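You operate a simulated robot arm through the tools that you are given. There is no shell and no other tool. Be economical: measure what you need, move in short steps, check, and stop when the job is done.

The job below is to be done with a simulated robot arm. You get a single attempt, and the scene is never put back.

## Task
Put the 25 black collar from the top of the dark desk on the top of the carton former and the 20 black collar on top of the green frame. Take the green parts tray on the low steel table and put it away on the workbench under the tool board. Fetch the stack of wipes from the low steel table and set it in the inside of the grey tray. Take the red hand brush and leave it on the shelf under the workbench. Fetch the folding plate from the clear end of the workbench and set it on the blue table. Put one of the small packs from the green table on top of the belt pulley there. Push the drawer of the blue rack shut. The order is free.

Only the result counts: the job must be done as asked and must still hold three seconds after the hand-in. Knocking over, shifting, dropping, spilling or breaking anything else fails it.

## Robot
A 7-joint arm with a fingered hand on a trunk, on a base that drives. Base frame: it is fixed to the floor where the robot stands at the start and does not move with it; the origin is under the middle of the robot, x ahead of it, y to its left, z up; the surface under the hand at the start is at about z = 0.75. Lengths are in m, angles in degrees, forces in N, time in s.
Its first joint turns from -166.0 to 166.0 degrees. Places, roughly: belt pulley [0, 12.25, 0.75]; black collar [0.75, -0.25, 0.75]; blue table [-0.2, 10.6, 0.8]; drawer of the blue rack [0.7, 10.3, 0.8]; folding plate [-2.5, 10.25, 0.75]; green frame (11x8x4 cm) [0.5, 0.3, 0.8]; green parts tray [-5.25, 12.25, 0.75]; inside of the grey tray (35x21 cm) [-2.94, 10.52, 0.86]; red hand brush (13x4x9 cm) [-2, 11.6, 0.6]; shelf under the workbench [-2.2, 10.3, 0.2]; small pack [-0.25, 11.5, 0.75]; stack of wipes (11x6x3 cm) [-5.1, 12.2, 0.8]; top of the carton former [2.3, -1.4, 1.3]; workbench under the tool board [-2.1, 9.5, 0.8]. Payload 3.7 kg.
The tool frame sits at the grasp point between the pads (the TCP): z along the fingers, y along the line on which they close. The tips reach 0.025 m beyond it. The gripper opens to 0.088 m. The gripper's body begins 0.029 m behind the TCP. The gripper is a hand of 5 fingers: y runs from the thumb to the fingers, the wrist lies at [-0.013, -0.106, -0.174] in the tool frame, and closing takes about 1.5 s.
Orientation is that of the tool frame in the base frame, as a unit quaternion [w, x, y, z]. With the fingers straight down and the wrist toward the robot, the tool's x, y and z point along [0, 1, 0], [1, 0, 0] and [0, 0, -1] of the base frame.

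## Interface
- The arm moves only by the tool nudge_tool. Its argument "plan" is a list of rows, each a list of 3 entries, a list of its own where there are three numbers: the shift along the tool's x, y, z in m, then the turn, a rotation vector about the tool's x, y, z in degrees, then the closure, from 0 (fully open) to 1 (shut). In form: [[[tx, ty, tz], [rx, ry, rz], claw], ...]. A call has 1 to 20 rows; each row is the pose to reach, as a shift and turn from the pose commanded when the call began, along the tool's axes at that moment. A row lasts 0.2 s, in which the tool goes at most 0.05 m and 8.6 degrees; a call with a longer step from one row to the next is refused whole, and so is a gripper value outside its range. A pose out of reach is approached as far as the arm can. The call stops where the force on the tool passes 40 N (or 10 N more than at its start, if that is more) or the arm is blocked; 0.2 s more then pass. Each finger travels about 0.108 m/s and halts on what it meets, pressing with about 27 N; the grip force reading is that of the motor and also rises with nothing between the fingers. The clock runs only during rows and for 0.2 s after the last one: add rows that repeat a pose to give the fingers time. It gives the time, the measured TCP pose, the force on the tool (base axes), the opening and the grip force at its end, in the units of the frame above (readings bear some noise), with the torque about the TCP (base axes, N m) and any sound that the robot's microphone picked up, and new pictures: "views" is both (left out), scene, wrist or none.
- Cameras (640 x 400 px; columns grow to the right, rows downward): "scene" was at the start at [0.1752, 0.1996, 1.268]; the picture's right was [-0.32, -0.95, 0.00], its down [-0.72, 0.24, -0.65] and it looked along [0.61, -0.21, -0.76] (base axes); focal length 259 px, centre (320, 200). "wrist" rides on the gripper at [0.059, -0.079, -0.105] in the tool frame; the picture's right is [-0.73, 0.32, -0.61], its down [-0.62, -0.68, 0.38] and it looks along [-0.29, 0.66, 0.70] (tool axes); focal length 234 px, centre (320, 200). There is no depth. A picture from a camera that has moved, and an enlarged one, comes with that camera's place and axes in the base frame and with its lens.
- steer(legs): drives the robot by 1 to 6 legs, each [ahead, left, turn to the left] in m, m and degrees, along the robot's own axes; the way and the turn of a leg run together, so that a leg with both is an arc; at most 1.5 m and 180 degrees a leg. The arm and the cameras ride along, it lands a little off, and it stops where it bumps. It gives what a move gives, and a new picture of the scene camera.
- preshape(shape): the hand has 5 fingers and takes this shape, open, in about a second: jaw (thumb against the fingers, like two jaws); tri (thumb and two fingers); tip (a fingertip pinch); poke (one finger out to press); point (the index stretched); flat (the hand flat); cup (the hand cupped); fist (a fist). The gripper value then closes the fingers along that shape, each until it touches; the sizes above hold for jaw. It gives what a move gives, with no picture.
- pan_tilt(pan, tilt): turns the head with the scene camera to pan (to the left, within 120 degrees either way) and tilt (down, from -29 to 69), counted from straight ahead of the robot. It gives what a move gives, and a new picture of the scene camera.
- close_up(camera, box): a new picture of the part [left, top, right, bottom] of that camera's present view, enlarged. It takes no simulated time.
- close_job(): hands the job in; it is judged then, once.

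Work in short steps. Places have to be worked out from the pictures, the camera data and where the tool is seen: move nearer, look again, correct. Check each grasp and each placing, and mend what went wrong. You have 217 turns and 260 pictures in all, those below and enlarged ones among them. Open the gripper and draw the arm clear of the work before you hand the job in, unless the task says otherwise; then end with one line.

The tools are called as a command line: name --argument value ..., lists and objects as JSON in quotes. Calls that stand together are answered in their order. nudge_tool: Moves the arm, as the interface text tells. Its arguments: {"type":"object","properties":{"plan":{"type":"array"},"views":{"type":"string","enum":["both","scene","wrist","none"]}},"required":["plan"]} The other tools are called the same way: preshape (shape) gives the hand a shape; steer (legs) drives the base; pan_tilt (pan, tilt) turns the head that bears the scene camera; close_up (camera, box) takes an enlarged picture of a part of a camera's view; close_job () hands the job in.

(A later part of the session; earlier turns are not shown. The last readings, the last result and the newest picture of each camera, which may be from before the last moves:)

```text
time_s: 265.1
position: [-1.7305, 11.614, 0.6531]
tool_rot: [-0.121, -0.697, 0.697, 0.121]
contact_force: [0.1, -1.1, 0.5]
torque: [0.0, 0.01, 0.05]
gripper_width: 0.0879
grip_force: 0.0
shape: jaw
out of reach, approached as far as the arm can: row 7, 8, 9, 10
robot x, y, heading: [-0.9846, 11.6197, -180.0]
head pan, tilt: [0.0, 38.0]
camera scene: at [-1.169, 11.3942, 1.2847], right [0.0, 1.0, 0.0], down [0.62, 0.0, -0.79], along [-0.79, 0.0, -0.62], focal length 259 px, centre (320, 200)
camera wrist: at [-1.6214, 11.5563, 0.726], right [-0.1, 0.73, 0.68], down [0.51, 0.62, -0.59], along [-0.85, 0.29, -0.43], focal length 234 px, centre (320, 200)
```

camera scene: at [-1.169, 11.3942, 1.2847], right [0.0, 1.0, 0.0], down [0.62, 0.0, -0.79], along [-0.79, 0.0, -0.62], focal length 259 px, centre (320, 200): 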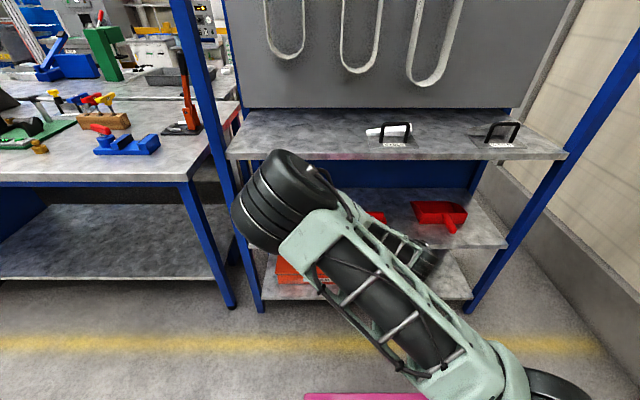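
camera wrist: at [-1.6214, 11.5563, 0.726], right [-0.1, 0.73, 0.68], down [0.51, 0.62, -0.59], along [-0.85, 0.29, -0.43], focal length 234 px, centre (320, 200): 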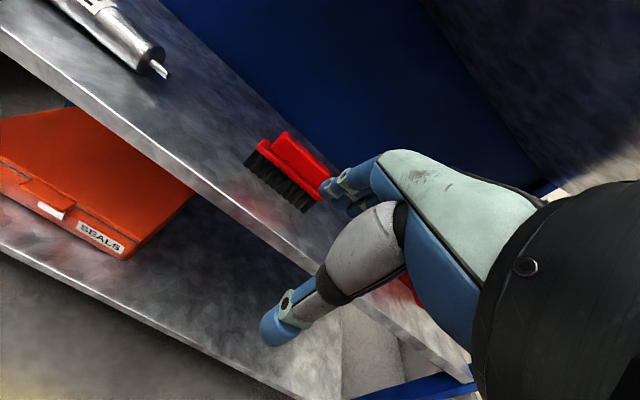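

The wrist view confirms the brush near [−2.035, 11.61], top ≈0.55. I drive 0.2 m ahead to bring the hand between the shelves.

steer --legs '[[0.2, 0, 0]]'

close_up --camera "wrist" --box '[0, 0, 640, 400]'

```text
time_s: 266.7
position: [-1.9291, 11.6133, 0.6541]
tool_rot: [-0.121, -0.697, 0.697, 0.121]
contact_force: [0.5, 0.3, 0.6]
torque: [0.01, 0.0, 0.01]
gripper_width: 0.088
grip_force: 0.1
shape: jaw
robot x, y, heading: [-1.1853, 11.6187, -179.9]
head pan, tilt: [0.0, 38.0]
camera scene: at [-1.3671, 11.3938, 1.2847], right [0.0, 1.0, 0.0], down [0.62, 0.0, -0.79], along [-0.79, 0.0, -0.62], focal length 259 px, centre (320, 200)
```

scene: 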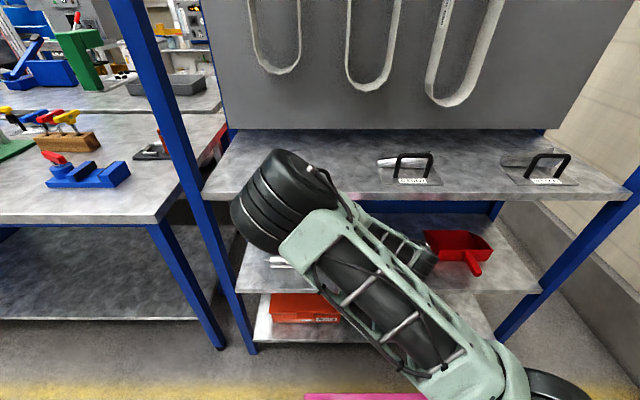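

```text
1.00 times, centred on (320, 200) of wrist (not enlarged: the box is as wide or as high as the picture)
camera zoom: at [-1.8196, 11.5555, 0.7264], right [-0.1, 0.73, 0.68], down [0.51, 0.62, -0.59], along [-0.85, 0.29, -0.43], focal length 234 px, centre (320, 200)
```

zoom: 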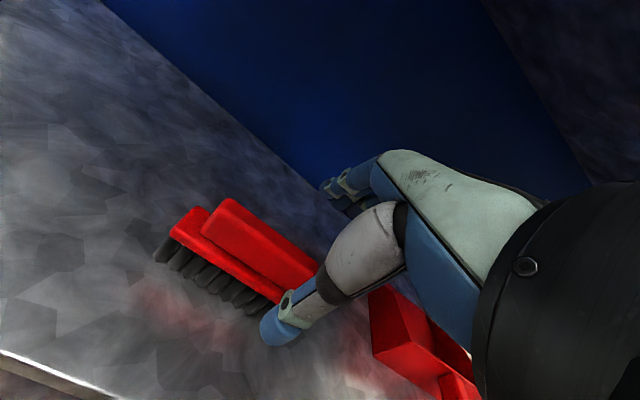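

Using the two wrist views, the brush is really nearer and higher: about [−1.962, 11.61], shelf z≈0.53, top ≈0.62. I move 3.3 cm forward, reduce tilt to 10°, and look before descending.

nudge_tool --plan '[[[0, 0.0034, -0.0094], [0, 0, 0], 0], [[0, 0.02, -0.004], [5, 0, 0], 0], [[0, 0.0344, 0.002], [10, 0, 0], 0], [[0, 0.0344, 0.002], [10, 0, 0], 0]]' --views "wrist"

```text
time_s: 267.7
position: [-1.9619, 11.613, 0.6631]
tool_rot: [-0.059, -0.704, 0.705, 0.06]
contact_force: [0.9, -0.5, -0.6]
torque: [0.0, -0.04, 0.0]
gripper_width: 0.0874
grip_force: 0.0
shape: jaw
robot x, y, heading: [-1.1829, 11.6232, -180.1]
head pan, tilt: [0.0, 38.0]
camera wrist: at [-1.8666, 11.5554, 0.7542], right [-0.22, 0.73, 0.65], down [0.61, 0.62, -0.49], along [-0.76, 0.29, -0.58], focal length 234 px, centre (320, 200)
```

wrist: 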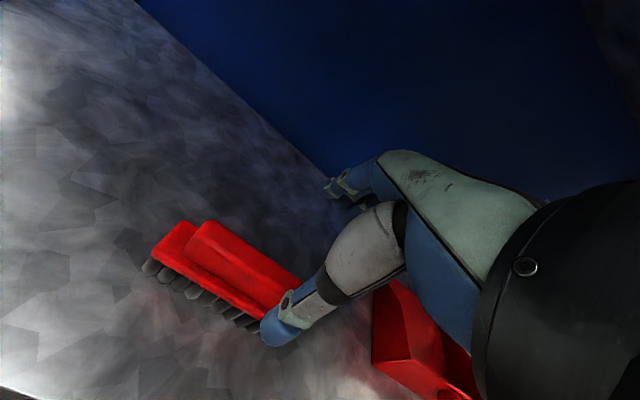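

Alignment is right (brush centre line x≈−1.957). I descend 6 cm and grip.

nudge_tool --plan '[[[0, -0.007, 0.02], [0, 0, 0], 0], [[0, -0.011, 0.042], [0, 0, 0], 0], [[0, -0.0145, 0.062], [0, 0, 0], 0], [[0, -0.0145, 0.062], [0, 0, 0], 0.2], [[0, -0.0145, 0.062], [0, 0, 0], 0.5], [[0, -0.0145, 0.062], [0, 0, 0], 1], [[0, -0.0145, 0.062], [0, 0, 0], 1], [[0, -0.0145, 0.062], [0, 0, 0], 1], [[0, -0.0145, 0.062], [0, 0, 0], 1]]' --views "wrist"

```text
time_s: 269.7
position: [-1.9585, 11.6117, 0.5998]
tool_rot: [-0.06, -0.704, 0.705, 0.061]
contact_force: [0.0, -0.4, 1.9]
torque: [0.0, -0.04, 0.04]
gripper_width: 0.0168
grip_force: 26.6
shape: jaw
robot x, y, heading: [-1.1845, 11.6195, -179.9]
head pan, tilt: [0.0, 38.0]
camera wrist: at [-1.8628, 11.5555, 0.6905], right [-0.22, 0.73, 0.65], down [0.61, 0.62, -0.49], along [-0.76, 0.29, -0.58], focal length 234 px, centre (320, 200)
```

wrist: 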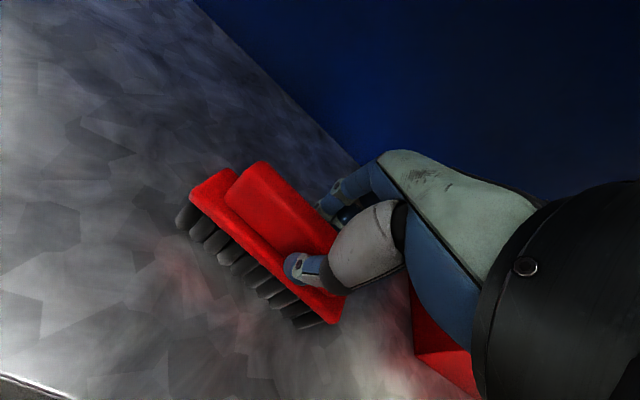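

Gripped by the handle (17 mm). Lift 4 cm to check the hold.

nudge_tool --plan '[[[0, 0.003, -0.015], [0, 0, 0], 1], [[0, 0.007, -0.04], [0, 0, 0], 1], [[0, 0.007, -0.04], [0, 0, 0], 1]]' --views "wrist"

```text
time_s: 270.5
position: [-1.9588, 11.6135, 0.6401]
tool_rot: [-0.059, -0.705, 0.705, 0.059]
contact_force: [0.3, 0.7, -1.4]
torque: [0.02, -0.01, 0.01]
gripper_width: 0.0164
grip_force: 27.4
shape: jaw
robot x, y, heading: [-1.1825, 11.6217, -180.1]
head pan, tilt: [0.0, 38.0]
camera wrist: at [-1.8629, 11.5552, 0.7312], right [-0.22, 0.73, 0.65], down [0.61, 0.62, -0.49], along [-0.76, 0.29, -0.58], focal length 234 px, centre (320, 200)
```

wrist: 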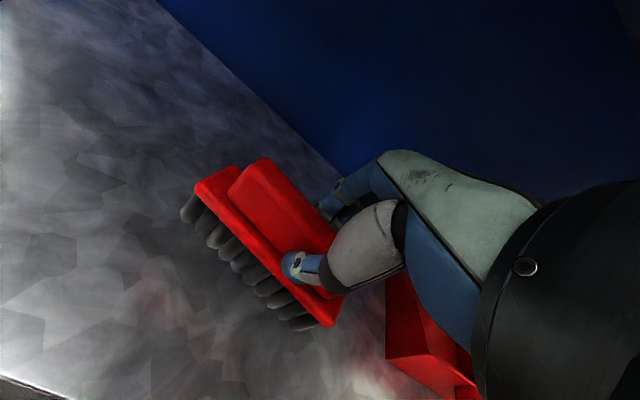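

The brush is held level. I back out 0.3 m, then slide left along the aisle to y≈10.4 in front of the workbench's clear end.

steer --legs '[[-0.3, 0, 0], [0, 1.2, 0]]'

close_up --camera "wrist" --box '[0, 0, 640, 400]'

```text
time_s: 278.2
position: [-1.6543, 10.416, 0.6413]
tool_rot: [0.059, 0.707, -0.702, -0.06]
contact_force: [0.0, 0.0, -0.6]
torque: [0.06, -0.02, 0.01]
gripper_width: 0.0163
grip_force: 26.8
shape: jaw
robot x, y, heading: [-0.8801, 10.4285, -179.6]
head pan, tilt: [0.0, 38.0]
camera scene: at [-1.0615, 10.2012, 1.2847], right [-0.01, 1.0, 0.0], down [0.62, 0.01, -0.79], along [-0.79, -0.01, -0.62], focal length 259 px, centre (320, 200)
```

scene: 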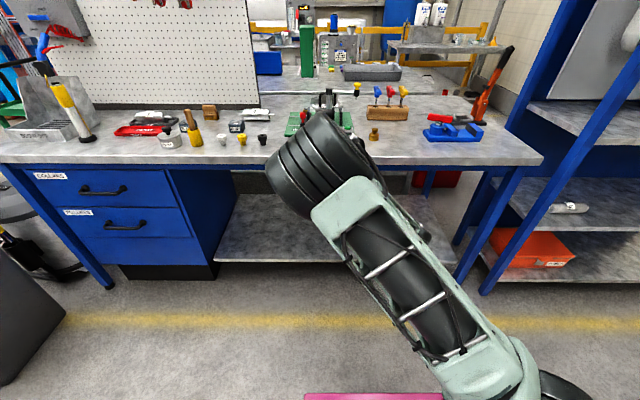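

```text
1.00 times, centred on (320, 200) of wrist (not enlarged: the box is as wide or as high as the picture)
camera zoom: at [-1.5583, 10.3594, 0.7311], right [-0.22, 0.72, 0.65], down [0.6, 0.63, -0.49], along [-0.77, 0.28, -0.58], focal length 234 px, centre (320, 200)
```

zoom: 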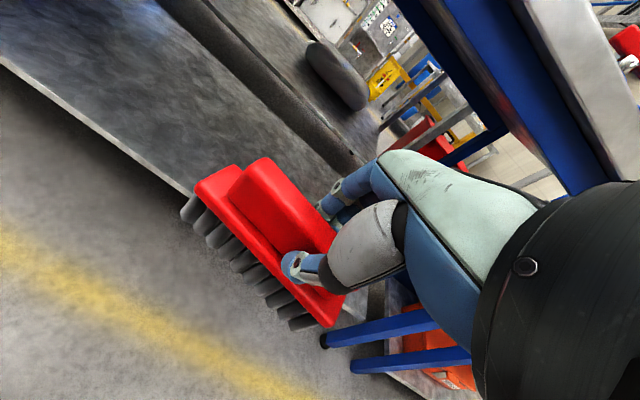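

The shelf under the bench spans y≈9.65–10.9, front edge x≈−1.93, z≈0.19. I lower the brush in front of it to z≈0.31.

nudge_tool --plan '[[[0, -0.008, 0.046], [0, 0, 0], 1], [[0, -0.016, 0.092], [0, 0, 0], 1], [[0, -0.024, 0.138], [0, 0, 0], 1], [[0, -0.032, 0.184], [0, 0, 0], 1], [[0, -0.04, 0.23], [0, 0, 0], 1], [[0, -0.048, 0.276], [0, 0, 0], 1], [[0, -0.056, 0.322], [0, 0, 0], 1]]' --views "both"

```text
time_s: 279.8
position: [-1.6631, 10.4149, 0.351]
tool_rot: [0.06, 0.707, -0.702, -0.06]
contact_force: [-1.0, 0.3, -2.3]
torque: [0.03, -0.02, 0.04]
gripper_width: 0.0164
grip_force: 27.1
shape: jaw
out of reach, approached as far as the arm can: row 7
robot x, y, heading: [-0.8819, 10.4271, -179.4]
head pan, tilt: [0.0, 38.0]
camera scene: at [-1.0614, 10.2011, 1.2847], right [-0.01, 1.0, 0.0], down [0.62, 0.01, -0.79], along [-0.79, -0.01, -0.62], focal length 259 px, centre (320, 200)
camera wrist: at [-1.5673, 10.3577, 0.4419], right [-0.22, 0.72, 0.65], down [0.6, 0.63, -0.49], along [-0.77, 0.28, -0.58], focal length 234 px, centre (320, 200)
```

scene: 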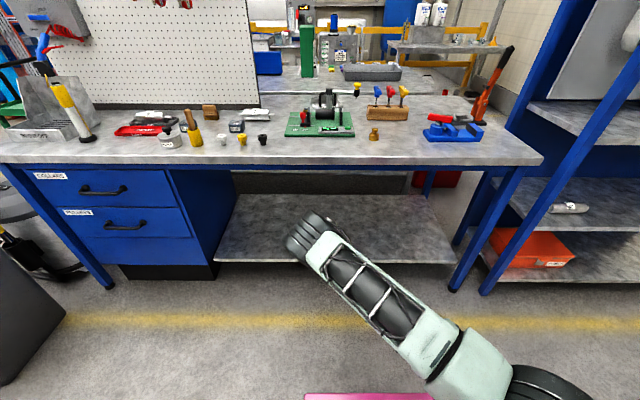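
wrist: 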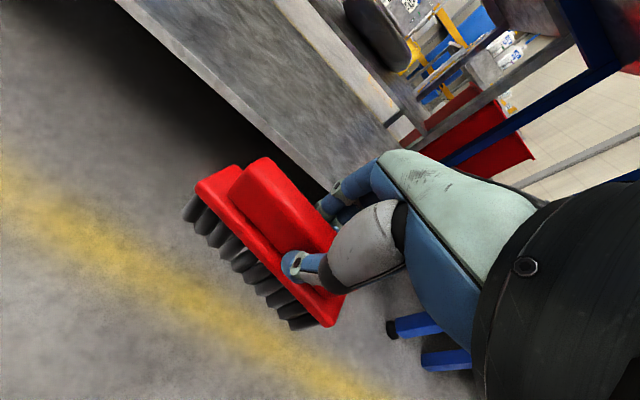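

Shelf edge works out to x≈−1.97, z≈0.175. I try extending 0.14 m while descending to z≈0.28, still in front of the edge.

nudge_tool --plan '[[[0, 0.035, 0.006], [0, 0, 0], 1], [[0, 0.07, 0.012], [0, 0, 0], 1], [[0, 0.105, 0.018], [0, 0, 0], 1], [[0, 0.138, 0.024], [0, 0, 0], 1], [[0, 0.134, 0.048], [0, 0, 0], 1], [[0, 0.13, 0.07], [0, 0, 0], 1], [[0, 0.126, 0.095], [0, 0, 0], 1]]' --views "wrist"

```text
time_s: 281.4
position: [-1.8027, 10.4142, 0.3353]
tool_rot: [0.06, 0.707, -0.702, -0.059]
contact_force: [0.8, -0.2, -1.0]
torque: [0.0, -0.03, -0.03]
gripper_width: 0.0164
grip_force: 27.1
shape: jaw
out of reach, approached as far as the arm can: row 5, 6, 7
robot x, y, heading: [-0.8783, 10.4309, -179.5]
head pan, tilt: [0.0, 38.0]
camera wrist: at [-1.7065, 10.3572, 0.4257], right [-0.22, 0.72, 0.65], down [0.6, 0.63, -0.49], along [-0.77, 0.28, -0.58], focal length 234 px, centre (320, 200)
```

wrist: 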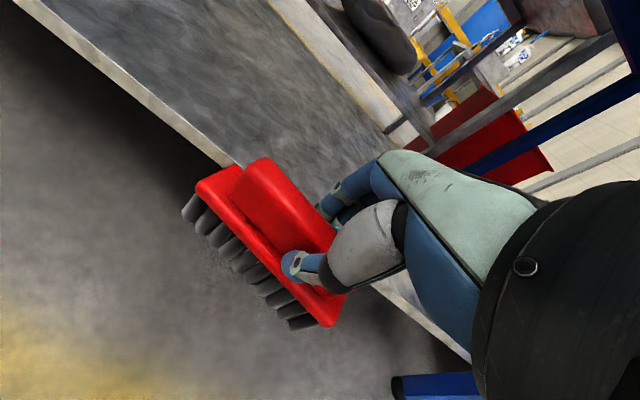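

Low reach seems limited at z≈0.335 with this wrist pose. I test whether a different tilt (pointing slightly back) lets the hand go lower, still in front of the shelf.

nudge_tool --plan '[[[0, 0, 0], [8, 0, 0], 1], [[0, 0, 0], [16, 0, 0], 1], [[0, 0, 0.02], [20, 0, 0], 1], [[0, -0.005, 0.05], [20, 0, 0], 1], [[0, -0.01, 0.08], [20, 0, 0], 1], [[0, -0.01, 0.08], [20, 0, 0], 1]]' --views "none"

```text
time_s: 282.8
position: [-1.8039, 10.4152, 0.3058]
tool_rot: [-0.064, 0.707, -0.701, 0.064]
contact_force: [-0.1, 0.2, -1.7]
torque: [0.03, -0.01, 0.01]
gripper_width: 0.0162
grip_force: 26.5
shape: jaw
out of reach, approached as far as the arm can: row 4, 5, 6
robot x, y, heading: [-0.8783, 10.432, -179.5]
head pan, tilt: [0.0, 38.0]
```

Tilting back helps a little (z 0.306): the wrist seems bound at z≈0.49. I test whether more extension lowers that bound; the brush bottom (~0.24) still clears the shelf edge.

nudge_tool --plan '[[[0, 0.04, 0], [0, 0, 0], 1], [[0, 0.08, 0], [0, 0, 0], 1], [[0, 0.1, 0], [0, 0, 0], 1], [[0, 0.1, 0.03], [0, 0, 0], 1], [[0, 0.1, 0.03], [0, 0, 0], 1]]' --views "both"

```text
time_s: 284.0
position: [-1.8718, 10.4178, 0.3273]
tool_rot: [-0.064, 0.706, -0.702, 0.064]
contact_force: [0.8, 0.8, -1.2]
torque: [0.05, -0.01, 0.01]
gripper_width: 0.0164
grip_force: 27.3
shape: jaw
out of reach, approached as far as the arm can: row 1, 2, 3, 4, 5
robot x, y, heading: [-0.8795, 10.428, -179.2]
head pan, tilt: [0.0, 38.0]
camera scene: at [-1.0615, 10.2012, 1.2847], right [-0.01, 1.0, 0.0], down [0.62, 0.01, -0.79], along [-0.79, -0.01, -0.62], focal length 259 px, centre (320, 200)
camera wrist: at [-1.8117, 10.36, 0.4444], right [-0.43, 0.72, 0.54], down [0.73, 0.63, -0.26], along [-0.52, 0.29, -0.8], focal length 234 px, centre (320, 200)
```

scene: 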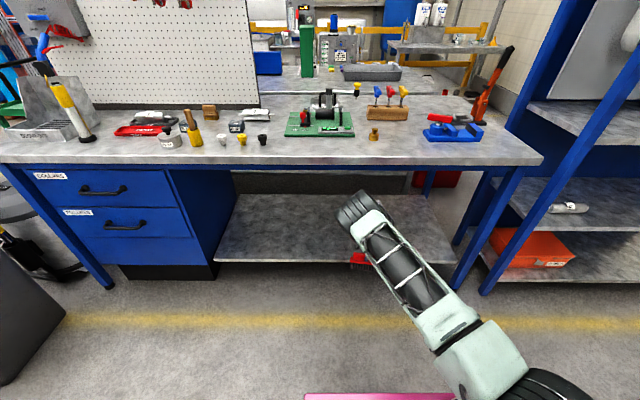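
wrist: 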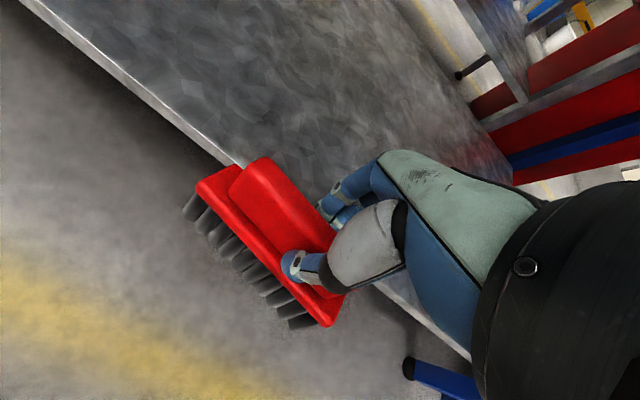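

The far extension is worse, so the best is a wrist directly above the tool (tilt about +30°). I test how low the TCP gets there, in front of the shelf.

nudge_tool --plan '[[[0, -0.045, 0], [0, 0, 0], 1], [[0, -0.09, 0], [5, 0, 0], 1], [[0, -0.13, 0], [10, 0, 0], 1], [[0, -0.17, 0.0], [15, 0, 0], 1], [[0, -0.18, 0.02], [20, 0, 0], 1], [[0, -0.18, 0.05], [20, 0, 0], 1], [[0, -0.18, 0.08], [20, 0, 0], 1]]' --views "none"

```text
time_s: 285.6
position: [-1.678, 10.418, 0.2854]
tool_rot: [-0.186, 0.686, -0.679, 0.185]
contact_force: [-1.2, 0.2, -0.8]
torque: [0.0, 0.04, 0.0]
gripper_width: 0.0162
grip_force: 26.6
shape: jaw
out of reach, approached as far as the arm can: row 7
robot x, y, heading: [-0.8809, 10.427, -179.5]
head pan, tilt: [0.0, 38.0]
```

As predicted, TCP z≈0.285 at tilt +30°. So I will regrip the brush higher and with +30° tilt, setting it down briefly on the clear front of the workbench. First raise it in the aisle and level it.

nudge_tool --plan '[[[0, -0.024, -0.041], [0, 0, 0], 1], [[0, -0.048, -0.082], [0, 0, 0], 1], [[0, -0.072, -0.123], [-4, 0, 0], 1], [[0, -0.096, -0.164], [-8, 0, 0], 1], [[0, -0.12, -0.205], [-12, 0, 0], 1], [[0, -0.144, -0.246], [-16, 0, 0], 1], [[0, -0.168, -0.287], [-20, 0, 0], 1], [[0, -0.192, -0.328], [-24, 0, 0], 1], [[0, -0.216, -0.369], [-28, 0, 0], 1], [[0, -0.24, -0.41], [-32, 0, 0], 1], [[0, -0.264, -0.451], [-36, 0, 0], 1], [[0, -0.288, -0.492], [-40, 0, 0], 1], [[0, -0.312, -0.533], [-41, 0, 0], 1], [[0, -0.336, -0.574], [-41, 0, 0], 1], [[0, -0.36, -0.615], [-41, 0, 0], 1]]' --views "both"

```text
time_s: 288.8
position: [-1.6788, 10.4184, 0.9992]
tool_rot: [0.065, 0.706, -0.702, -0.065]
contact_force: [1.2, 0.0, -1.7]
torque: [-0.02, 0.02, 0.02]
gripper_width: 0.0162
grip_force: 27.0
shape: jaw
robot x, y, heading: [-0.8806, 10.426, -179.5]
head pan, tilt: [0.0, 38.0]
camera scene: at [-1.0616, 10.2014, 1.2847], right [-0.01, 1.0, 0.0], down [0.62, 0.0, -0.79], along [-0.79, -0.01, -0.62], focal length 259 px, centre (320, 200)
camera wrist: at [-1.5813, 10.3609, 1.0882], right [-0.21, 0.72, 0.66], down [0.59, 0.63, -0.5], along [-0.78, 0.28, -0.56], focal length 234 px, centre (320, 200)
```

scene: 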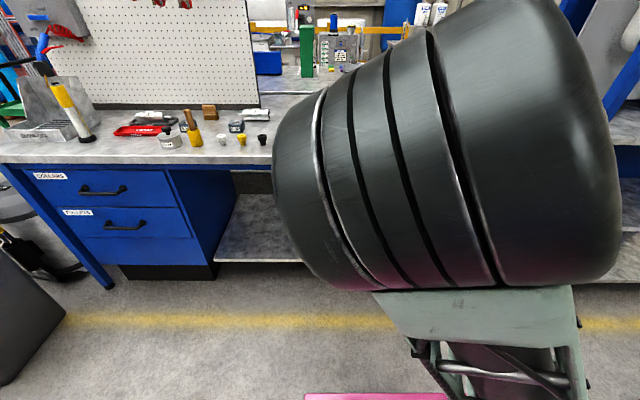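
wrist: 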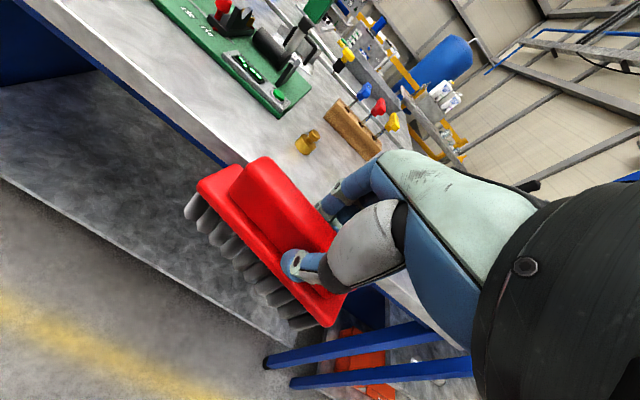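

Bench top: front edge x≈−1.875, z≈0.83; a brass piece at [−2.05, 10.41]. I drive right 0.155 and ahead 0.27 to place the brush at about [−1.95, 10.57].

steer --legs '[[0, -0.155, 0], [0.27, 0, 0]]'

close_up --camera "wrist" --box '[0, 0, 640, 400]'

```text
time_s: 291.7
position: [-1.9508, 10.5709, 0.9981]
tool_rot: [0.066, 0.707, -0.701, -0.065]
contact_force: [0.5, -0.6, -1.2]
torque: [0.01, -0.01, 0.02]
gripper_width: 0.0164
grip_force: 27.5
shape: jaw
robot x, y, heading: [-1.1511, 10.5803, -179.7]
head pan, tilt: [0.0, 38.0]
camera scene: at [-1.3327, 10.3531, 1.2847], right [-0.01, 1.0, 0.0], down [0.62, 0.0, -0.79], along [-0.79, -0.01, -0.62], focal length 259 px, centre (320, 200)
```

scene: 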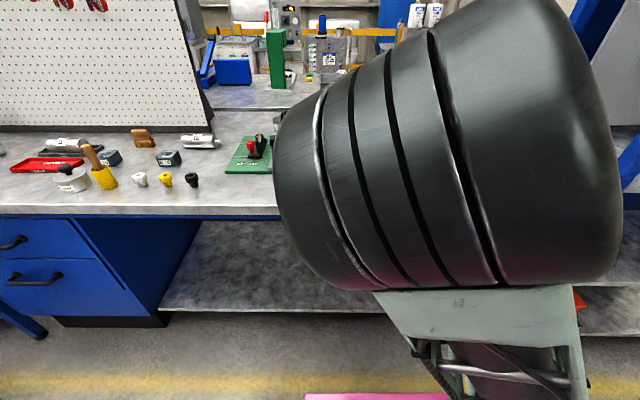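

```text
1.00 times, centred on (320, 200) of wrist (not enlarged: the box is as wide or as high as the picture)
camera zoom: at [-1.8525, 10.5132, 1.0878], right [-0.21, 0.72, 0.66], down [0.59, 0.63, -0.5], along [-0.78, 0.28, -0.56], focal length 234 px, centre (320, 200)
```

zoom: 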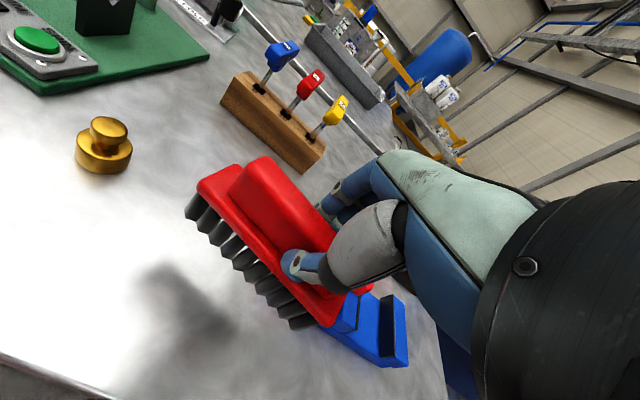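

The spot is clear (blue clamp begins at y≈10.73). I lower 8.5 cm and then feel for contact.

nudge_tool --plan '[[[0, -0.008, 0.042], [0, 0, 0], 1], [[0, -0.014, 0.074], [0, 0, 0], 1], [[0, -0.0155, 0.084], [0, 0, 0], 1]]' --views "none"

nudge_tool --plan '[[[0, -0.0005, 0.003], [0, 0, 0], 1], [[0, -0.001, 0.006], [0, 0, 0], 1], [[0, -0.001, 0.006], [0, 0, 0], 1]]' --views "wrist"

```text
time_s: 292.4
position: [-1.9533, 10.571, 0.9239]
tool_rot: [0.07, 0.705, -0.703, -0.069]
contact_force: [4.0, -0.3, 25.2]
torque: [-0.07, -0.13, 0.18]
gripper_width: 0.0209
grip_force: 27.4
shape: jaw
robot x, y, heading: [-1.1478, 10.5812, -179.2]
head pan, tilt: [0.0, 38.0]
stopped in row 3: the force on the tool passed its limit at 48 N (the readings are from after the stop); the commanded pose is now the measured one
```

```text
time_s: 292.9
position: [-1.9541, 10.5732, 0.9252]
tool_rot: [0.074, 0.704, -0.703, -0.07]
contact_force: [4.0, 0.0, 24.0]
torque: [-0.1, -0.05, 0.12]
gripper_width: 0.0207
grip_force: 26.9
shape: jaw
robot x, y, heading: [-1.1556, 10.5789, -179.5]
head pan, tilt: [0.0, 38.0]
stopped in row 2: the force on the tool passed its limit at 44 N (the readings are from after the stop); the commanded pose is now the measured one
camera wrist: at [-1.8557, 10.5152, 1.0119], right [-0.19, 0.73, 0.66], down [0.59, 0.62, -0.51], along [-0.78, 0.29, -0.55], focal length 234 px, centre (320, 200)
```

wrist: 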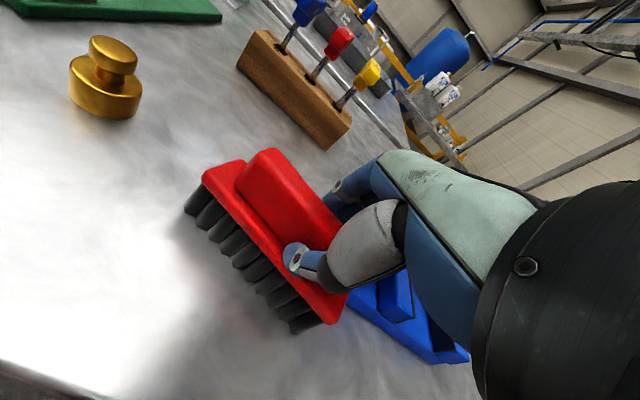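

Contact: the bench top is at z≈0.85. I open, lift clear, and tilt the hand to +30°.

nudge_tool --plan '[[[0, 0, -0.003], [0, 0, 0], 0.8], [[0, 0, -0.003], [0, 0, 0], 0.5], [[0, 0, -0.003], [0, 0, 0], 0.2], [[0, 0, -0.003], [0, 0, 0], 0], [[0, 0.007, -0.04], [0, 0, 0], 0], [[0, 0.015, -0.08], [0, 0, 0], 0], [[0, 0.02, -0.12], [8, 0, 0], 0], [[0, 0.022, -0.12], [16, 0, 0], 0], [[0, 0.022, -0.12], [24, 0, 0], 0], [[0, 0.022, -0.12], [32, 0, 0], 0], [[0, 0.022, -0.12], [40, 0, 0], 0], [[0, 0.022, -0.12], [41, 0, 0], 0]]' --views "wrist"

```text
time_s: 295.4
position: [-1.9524, 10.5722, 1.0451]
tool_rot: [-0.181, 0.685, -0.682, 0.181]
contact_force: [-0.2, -1.1, -0.2]
torque: [0.0, -0.01, 0.0]
gripper_width: 0.0875
grip_force: 0.1
shape: jaw
robot x, y, heading: [-1.1499, 10.5787, -179.6]
head pan, tilt: [0.0, 38.0]
camera wrist: at [-1.9347, 10.5151, 1.1752], right [-0.58, 0.73, 0.37], down [0.78, 0.63, 0.0], along [-0.23, 0.29, -0.93], focal length 234 px, centre (320, 200)
```

wrist: 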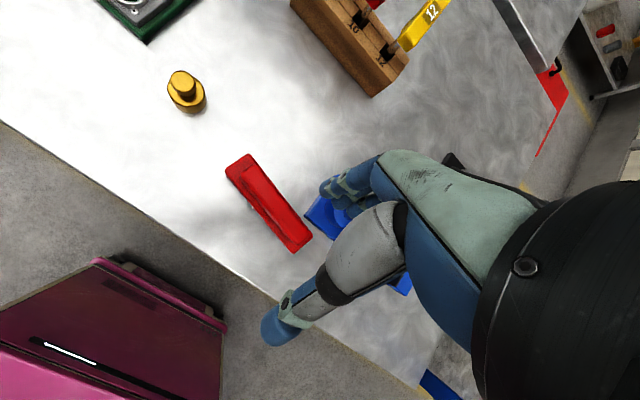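

The brush stands upright, centred near [−1.960, 10.548] and turned about 15°. I align the jaw with it and descend to grip it higher (TCP z≈0.942).

nudge_tool --plan '[[[0.012, 0.003, -0.002], [0, 3.75, 6.5], 0], [[0.024, 0.007, -0.004], [0, 7.3, 12.7], 0], [[0.024, 0.025, 0.027], [0, 7.3, 12.7], 0], [[0.024, 0.043, 0.058], [0, 7.3, 12.7], 0]]' --views "wrist"

```text
time_s: 296.4
position: [-1.9612, 10.5488, 0.9714]
tool_rot: [0.156, -0.592, 0.764, -0.203]
contact_force: [1.1, -0.3, 0.0]
torque: [-0.03, 0.01, 0.02]
gripper_width: 0.0876
grip_force: 0.0
shape: jaw
robot x, y, heading: [-1.1473, 10.5798, -179.6]
head pan, tilt: [0.0, 38.0]
camera wrist: at [-1.9594, 10.4897, 1.1029], right [-0.38, 0.85, 0.37], down [0.91, 0.41, 0.0], along [-0.15, 0.34, -0.93], focal length 234 px, centre (320, 200)
```

wrist: 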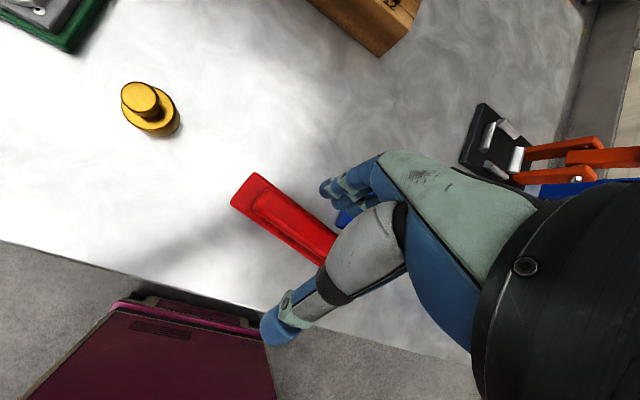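

Well straddled. Descend 2.9 cm and close.

nudge_tool --plan '[[[0, 0.007, 0.0125], [0, 0, 0], 0], [[0, 0.0145, 0.025], [0, 0, 0], 0.2], [[0, 0.0145, 0.025], [0, 0, 0], 0.5], [[0, 0.0145, 0.025], [0, 0, 0], 1], [[0, 0.0145, 0.025], [0, 0, 0], 1], [[0, 0.0145, 0.025], [0, 0, 0], 1], [[0, 0.0145, 0.025], [0, 0, 0], 1], [[0, 0.0145, 0.025], [0, 0, 0], 1]]' --views "wrist"

```text
time_s: 298.2
position: [-1.9617, 10.5481, 0.9428]
tool_rot: [0.155, -0.592, 0.764, -0.203]
contact_force: [-4.4, 0.8, 13.6]
torque: [0.01, 0.11, 0.04]
gripper_width: 0.0191
grip_force: 26.4
shape: jaw
robot x, y, heading: [-1.1522, 10.5786, -179.5]
head pan, tilt: [0.0, 38.0]
camera wrist: at [-1.9589, 10.4888, 1.0744], right [-0.38, 0.85, 0.37], down [0.91, 0.41, 0.0], along [-0.15, 0.33, -0.93], focal length 234 px, centre (320, 200)
```

wrist: 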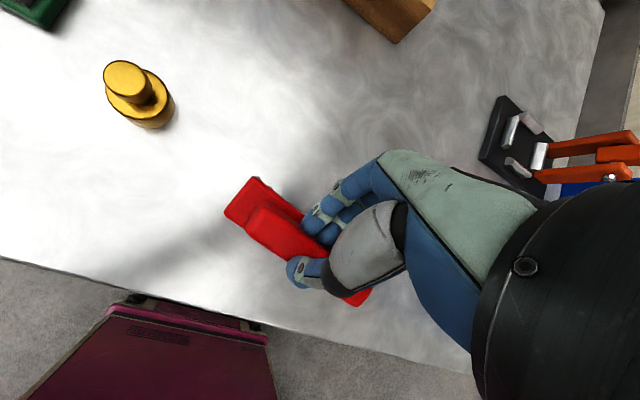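

Gripped, though the brush may have tilted in the grip. I lift 6 cm and look.

nudge_tool --plan '[[[0, -0.015, -0.026], [0, 0, 0], 1], [[0, -0.035, -0.06], [0, 0, 0], 1], [[0, -0.06, -0.104], [0, 0, 0], 1], [[0, -0.06, -0.104], [0, 0, 0], 1]]' --views "both"

pan_tilt --pan -25 --tilt 25

```text
refused: row 3 steps farther than a row can; nothing moved
```

```text
time_s: 299.1
position: [-1.9612, 10.5488, 0.9433]
tool_rot: [0.155, -0.592, 0.764, -0.202]
contact_force: [-4.6, 1.8, 14.8]
torque: [0.04, 0.06, 0.03]
gripper_width: 0.0191
grip_force: 27.3
shape: jaw
robot x, y, heading: [-1.1512, 10.5781, -179.5]
head pan, tilt: [-25.0, 25.0]
camera scene: at [-1.3297, 10.3921, 1.3051], right [0.42, 0.91, 0.0], down [0.38, -0.18, -0.91], along [-0.82, 0.38, -0.42], focal length 259 px, centre (320, 200)
```

scene: 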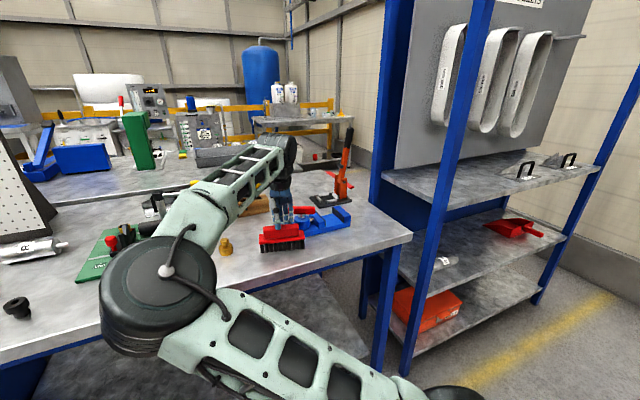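

Now the lift with allowed step sizes, then a zoomed look.

nudge_tool --plan '[[[0, -0.015, -0.026], [0, 0, 0], 1], [[0, -0.033, -0.057], [0, 0, 0], 1], [[0, -0.05, -0.087], [0, 0, 0], 1], [[0, -0.05, -0.087], [0, 0, 0], 1]]' --views "wrist"

close_up --camera "scene" --box '[220, 140, 360, 260]'

```text
time_s: 300.1
position: [-1.962, 10.5486, 1.0437]
tool_rot: [0.155, -0.593, 0.764, -0.202]
contact_force: [0.7, 0.2, 0.1]
torque: [0.0, 0.02, 0.01]
gripper_width: 0.0142
grip_force: 27.1
shape: jaw
robot x, y, heading: [-1.1545, 10.5804, -179.7]
head pan, tilt: [-25.0, 25.0]
camera wrist: at [-1.9589, 10.4897, 1.1749], right [-0.38, 0.85, 0.37], down [0.91, 0.41, 0.0], along [-0.15, 0.33, -0.93], focal length 234 px, centre (320, 200)
```

wrist: 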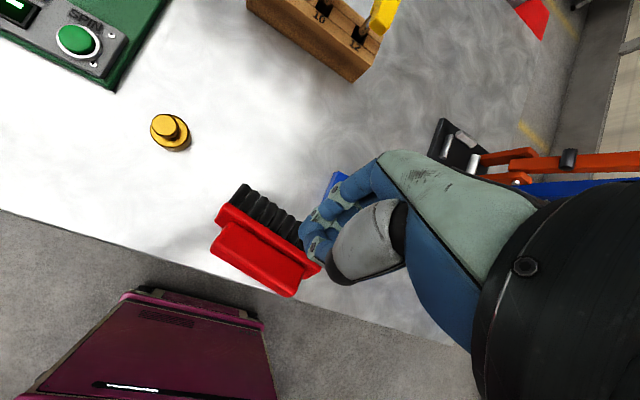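

```text
3.33 times, centred on (290, 200) of scene
camera zoom: at [-1.33, 10.3921, 1.305], right [0.42, 0.91, 0.0], down [0.38, -0.18, -0.91], along [-0.82, 0.38, -0.42], focal length 864 px, centre (420, 200)
```

zoom: 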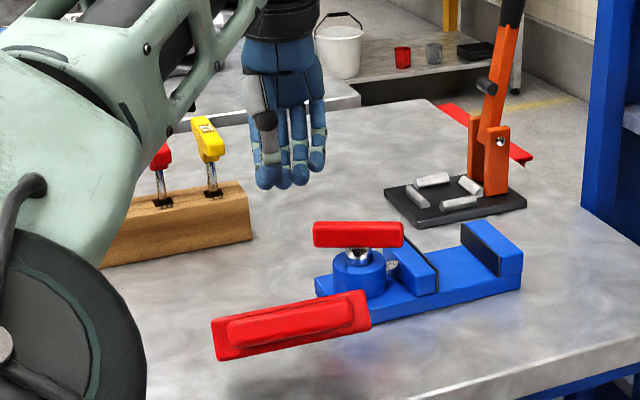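

The brush seems to have slipped out and tipped onto its side. I let a moment pass and look again.

nudge_tool --plan '[[[0, -0.01, -0.017], [0, 0, 0], 0.5], [[0, -0.02, -0.035], [0, 0, 0], 0], [[0, -0.02, -0.035], [0, 0, 0], 0]]' --views "wrist"

close_up --camera "scene" --box '[220, 140, 360, 260]'

```text
time_s: 300.9
position: [-1.9606, 10.5494, 1.0849]
tool_rot: [0.155, -0.592, 0.764, -0.203]
contact_force: [0.5, 0.9, -0.3]
torque: [0.01, 0.01, 0.01]
gripper_width: 0.0875
grip_force: 0.1
shape: jaw
robot x, y, heading: [-1.1494, 10.581, -179.7]
head pan, tilt: [-25.0, 25.0]
camera wrist: at [-1.9589, 10.4892, 1.2156], right [-0.38, 0.85, 0.37], down [0.91, 0.41, 0.0], along [-0.15, 0.34, -0.93], focal length 234 px, centre (320, 200)
```

wrist: 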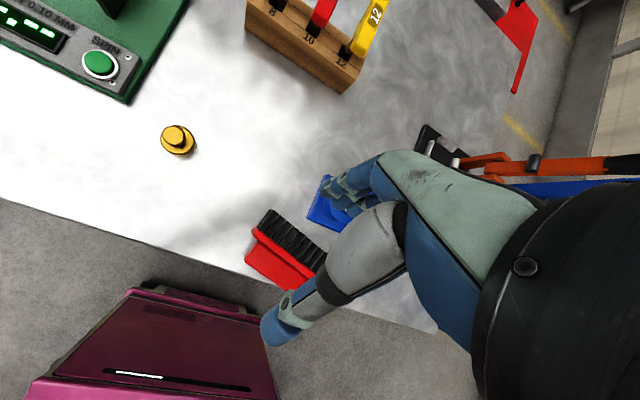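

```text
3.33 times, centred on (290, 200) of scene
camera zoom: at [-1.3301, 10.3921, 1.305], right [0.42, 0.91, 0.0], down [0.38, -0.18, -0.91], along [-0.82, 0.38, -0.42], focal length 864 px, centre (420, 200)
```

zoom: 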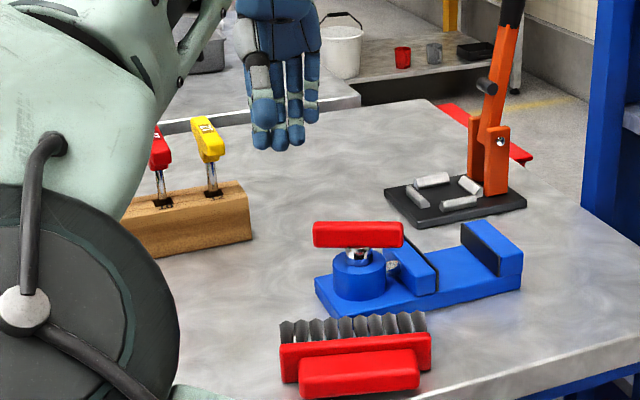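

The brush now lies on its side with its back and handle at the bench edge (x≈−1.88), body centre ≈[−1.92, 10.59], bench z 0.85. To grip its handle with a level hand it should overhang the edge by ~3 cm; I bring closed fingertips above its body to drag it outward.

nudge_tool --plan '[[[-0.0099, 0.0105, 0.015], [-5.86, -0.78, -2.82], 0.5], [[-0.0198, 0.021, 0.03], [-11.7, -1.56, -5.64], 1], [[-0.0298, 0.0314, 0.06], [-17.6, -2.34, -8.46], 1], [[-0.0397, 0.0419, 0.095], [-23.4, -3.12, -11.3], 1], [[-0.0496, 0.0524, 0.13], [-29.3, -3.9, -14.1], 1], [[-0.0496, 0.0524, 0.1486], [-29.3, -3.9, -14.1], 1], [[-0.0496, 0.0524, 0.1486], [-29.3, -3.9, -14.1], 1], [[-0.0496, 0.0524, 0.1486], [-29.3, -3.9, -14.1], 1]]' --views "wrist"

close_up --camera "scene" --box '[200, 140, 360, 270]'

```text
time_s: 302.7
position: [-1.9209, 10.5892, 0.9292]
tool_rot: [0.0, -0.706, 0.708, -0.001]
contact_force: [-0.2, 0.0, 0.2]
torque: [0.01, 0.0, 0.02]
gripper_width: 0.0
grip_force: 27.3
shape: jaw
robot x, y, heading: [-1.1485, 10.5789, -179.6]
head pan, tilt: [-25.0, 25.0]
camera wrist: at [-1.842, 10.5315, 1.0347], right [-0.32, 0.73, 0.61], down [0.68, 0.62, -0.38], along [-0.66, 0.29, -0.7], focal length 234 px, centre (320, 200)
```

wrist: 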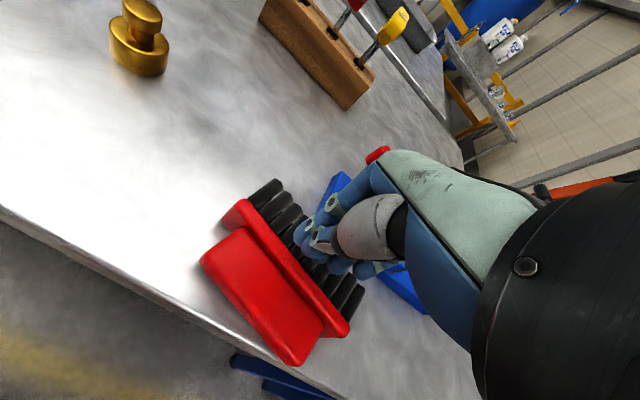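

```text
3.08 times, centred on (280, 205) of scene
camera zoom: at [-1.33, 10.3921, 1.305], right [0.42, 0.91, 0.0], down [0.38, -0.18, -0.91], along [-0.82, 0.38, -0.42], focal length 797 px, centre (443, 185)
```

zoom: 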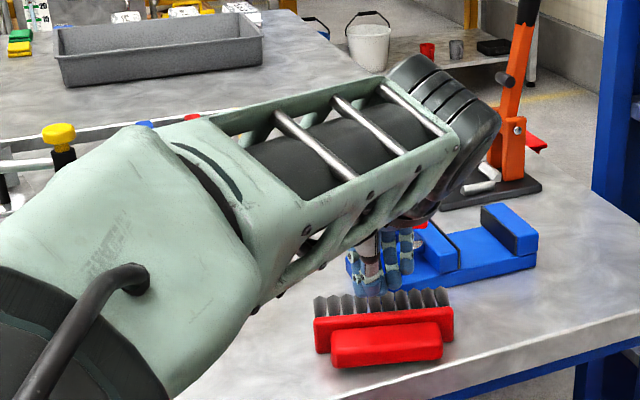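

I lower the closed fingertips onto the brush body and press lightly.

nudge_tool --plan '[[[0, -0.008, 0], [0, 0, 0], 1], [[0, -0.008, 0.008], [0, 0, 0], 1], [[0, -0.008, 0.013], [0, 0, 0], 1], [[0, -0.008, 0.016], [0, 0, 0], 1]]' --views "none"

```text
time_s: 303.7
position: [-1.9117, 10.5894, 0.9138]
tool_rot: [0.0, -0.706, 0.708, -0.002]
contact_force: [1.0, -0.2, -0.7]
torque: [0.03, 0.01, 0.02]
gripper_width: 0.0
grip_force: 27.0
shape: jaw
robot x, y, heading: [-1.1489, 10.5792, -179.4]
head pan, tilt: [-25.0, 25.0]
```

No contact yet; lower further in 3 mm steps.

nudge_tool --plan '[[[0, 0, 0.003], [0, 0, 0], 1], [[0, 0, 0.006], [0, 0, 0], 1], [[0, 0, 0.008], [0, 0, 0], 1]]' --views "wrist"

```text
time_s: 304.4
position: [-1.9151, 10.5889, 0.9113]
tool_rot: [-0.003, -0.706, 0.708, 0.003]
contact_force: [0.9, 0.6, 12.5]
torque: [-0.01, -0.08, 0.0]
gripper_width: 0.0
grip_force: 27.3
shape: jaw
robot x, y, heading: [-1.1495, 10.5813, -179.5]
head pan, tilt: [-25.0, 25.0]
stopped in row 3: the force on the tool passed its limit at 46 N (the readings are from after the stop); the commanded pose is now the measured one
camera wrist: at [-1.8354, 10.5319, 1.0159], right [-0.32, 0.73, 0.61], down [0.68, 0.62, -0.39], along [-0.66, 0.29, -0.69], focal length 234 px, centre (320, 200)
```

wrist: 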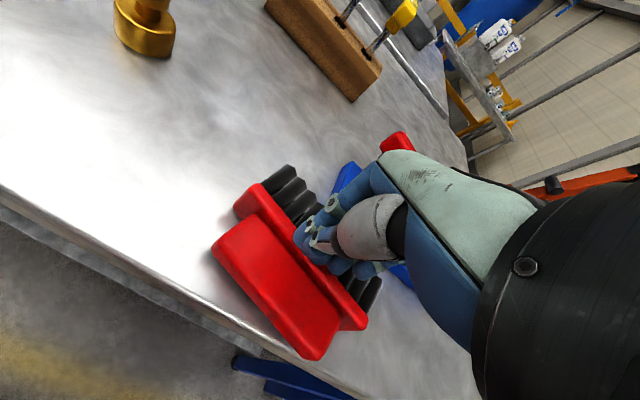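

In contact with 12 N. I drag toward +x by 3 cm.

nudge_tool --plan '[[[0, -0.008, 0.0005], [0, 0, 0], 1], [[0, -0.016, 0.0005], [0, 0, 0], 1], [[0, -0.024, 0.0005], [0, 0, 0], 1], [[0, -0.032, 0.0005], [0, 0, 0], 1]]' --views "wrist"

```text
time_s: 305.4
position: [-1.8823, 10.589, 0.9089]
tool_rot: [-0.002, -0.707, 0.707, 0.001]
contact_force: [-0.4, 0.3, -0.6]
torque: [0.01, -0.02, -0.02]
gripper_width: 0.0
grip_force: 26.1
shape: jaw
robot x, y, heading: [-1.1504, 10.5791, -179.7]
head pan, tilt: [-25.0, 25.0]
camera wrist: at [-1.8037, 10.5314, 1.0142], right [-0.32, 0.73, 0.61], down [0.68, 0.62, -0.39], along [-0.66, 0.29, -0.69], focal length 234 px, centre (320, 200)
```

wrist: 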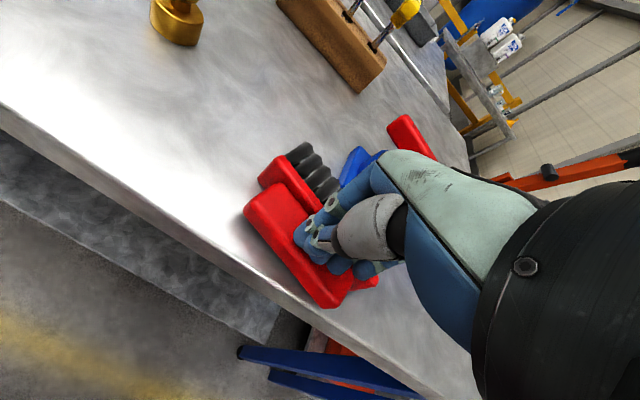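

It slid over the brush without moving it. The brush body centre line runs ≈[−1.918,10.546]–[−1.891,10.652]; I press harder at its centre and drag again.

nudge_tool --plan '[[[0, 0, -0.02], [0, 0, 0], 1], [[-0.011, 0.024, -0.02], [0, 0, 0], 1], [[-0.011, 0.024, 0], [0, 0, 0], 1], [[-0.011, 0.024, 0.001], [0, 0, 0], 1], [[-0.011, 0.024, 0.002], [0, 0, 0], 1], [[-0.011, 0.024, 0.003], [0, 0, 0], 1]]' --views "none"

```text
time_s: 306.7
position: [-1.9091, 10.6002, 0.9114]
tool_rot: [-0.005, -0.706, 0.708, 0.004]
contact_force: [2.2, 0.1, 10.8]
torque: [-0.07, -0.01, 0.02]
gripper_width: 0.0
grip_force: 26.5
shape: jaw
robot x, y, heading: [-1.1483, 10.5812, -179.2]
head pan, tilt: [-25.0, 25.0]
stopped in row 6: the force on the tool passed its limit at 43 N (the readings are from after the stop); the commanded pose is now the measured one
```

nudge_tool --plan '[[[0, -0.002, 0.001], [0, 0, 0], 1], [[0, -0.008, 0.002], [0, 0, 0], 1], [[0, -0.014, 0.002], [0, 0, 0], 1], [[0, -0.02, 0.002], [0, 0, 0], 1], [[0, -0.028, 0.002], [0, 0, 0], 1], [[0, -0.036, 0.002], [0, 0, 0], 1]]' --views "wrist"

```text
time_s: 308.1
position: [-1.8721, 10.6002, 0.9069]
tool_rot: [-0.005, -0.706, 0.708, 0.004]
contact_force: [0.2, 0.3, 0.8]
torque: [-0.02, 0.0, 0.0]
gripper_width: 0.0
grip_force: 26.8
shape: jaw
robot x, y, heading: [-1.1504, 10.5785, -179.5]
head pan, tilt: [-25.0, 25.0]
camera wrist: at [-1.7925, 10.5423, 1.012], right [-0.31, 0.73, 0.61], down [0.68, 0.62, -0.39], along [-0.66, 0.29, -0.69], focal length 234 px, centre (320, 200)
```

wrist: 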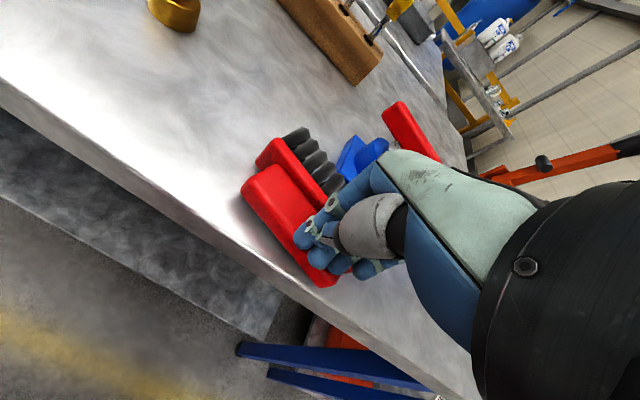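

Dragging by friction fails. I will instead push the brush left (−y) away from the clamp with closed fingers against its right end; first I place the fingers there.

nudge_tool --plan '[[[0, 0, -0.04], [0, 0, 0], 1], [[-0.035, 0.01, -0.06], [0, 0, 0], 1], [[-0.075, 0.02, -0.06], [0, 0, 0], 1], [[-0.103, 0.028, -0.04], [0, 0, 0], 1], [[-0.103, 0.028, 0], [0, 0, 0], 1], [[-0.103, 0.028, 0.02], [0, 0, 0], 1]]' --views "wrist"

close_up --camera "scene" --box '[220, 160, 380, 270]'

```text
time_s: 309.5
position: [-1.9013, 10.704, 0.8871]
tool_rot: [-0.005, -0.706, 0.708, 0.004]
contact_force: [0.6, 0.2, -0.1]
torque: [0.01, 0.0, 0.04]
gripper_width: 0.0004
grip_force: 27.2
shape: jaw
robot x, y, heading: [-1.1464, 10.5768, -179.6]
head pan, tilt: [-25.0, 25.0]
camera wrist: at [-1.8204, 10.6457, 0.9917], right [-0.31, 0.73, 0.61], down [0.68, 0.62, -0.39], along [-0.66, 0.29, -0.69], focal length 234 px, centre (320, 200)
```

wrist: 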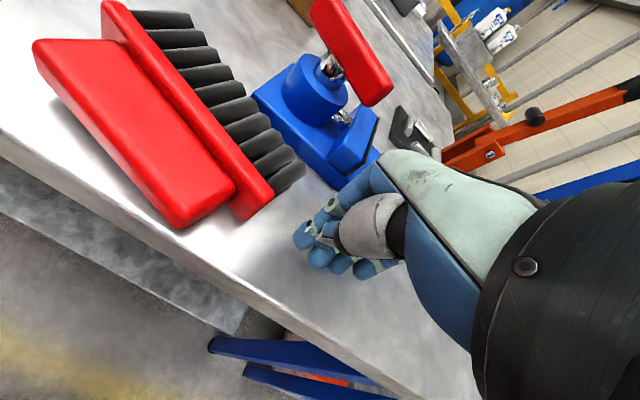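

```text
3.64 times, centred on (300, 215) of scene
camera zoom: at [-1.3301, 10.392, 1.305], right [0.42, 0.91, 0.0], down [0.38, -0.18, -0.91], along [-0.82, 0.38, -0.42], focal length 942 px, centre (393, 146)
```

zoom: 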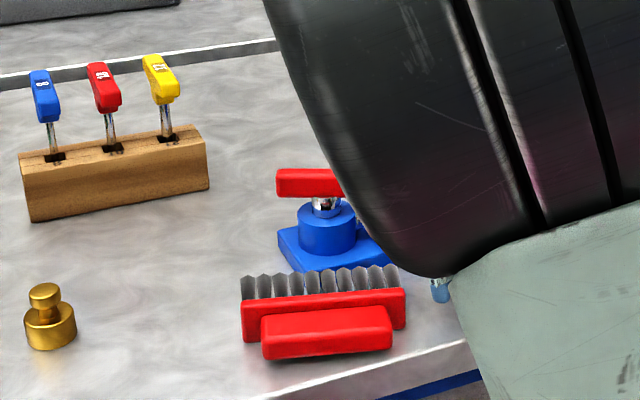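

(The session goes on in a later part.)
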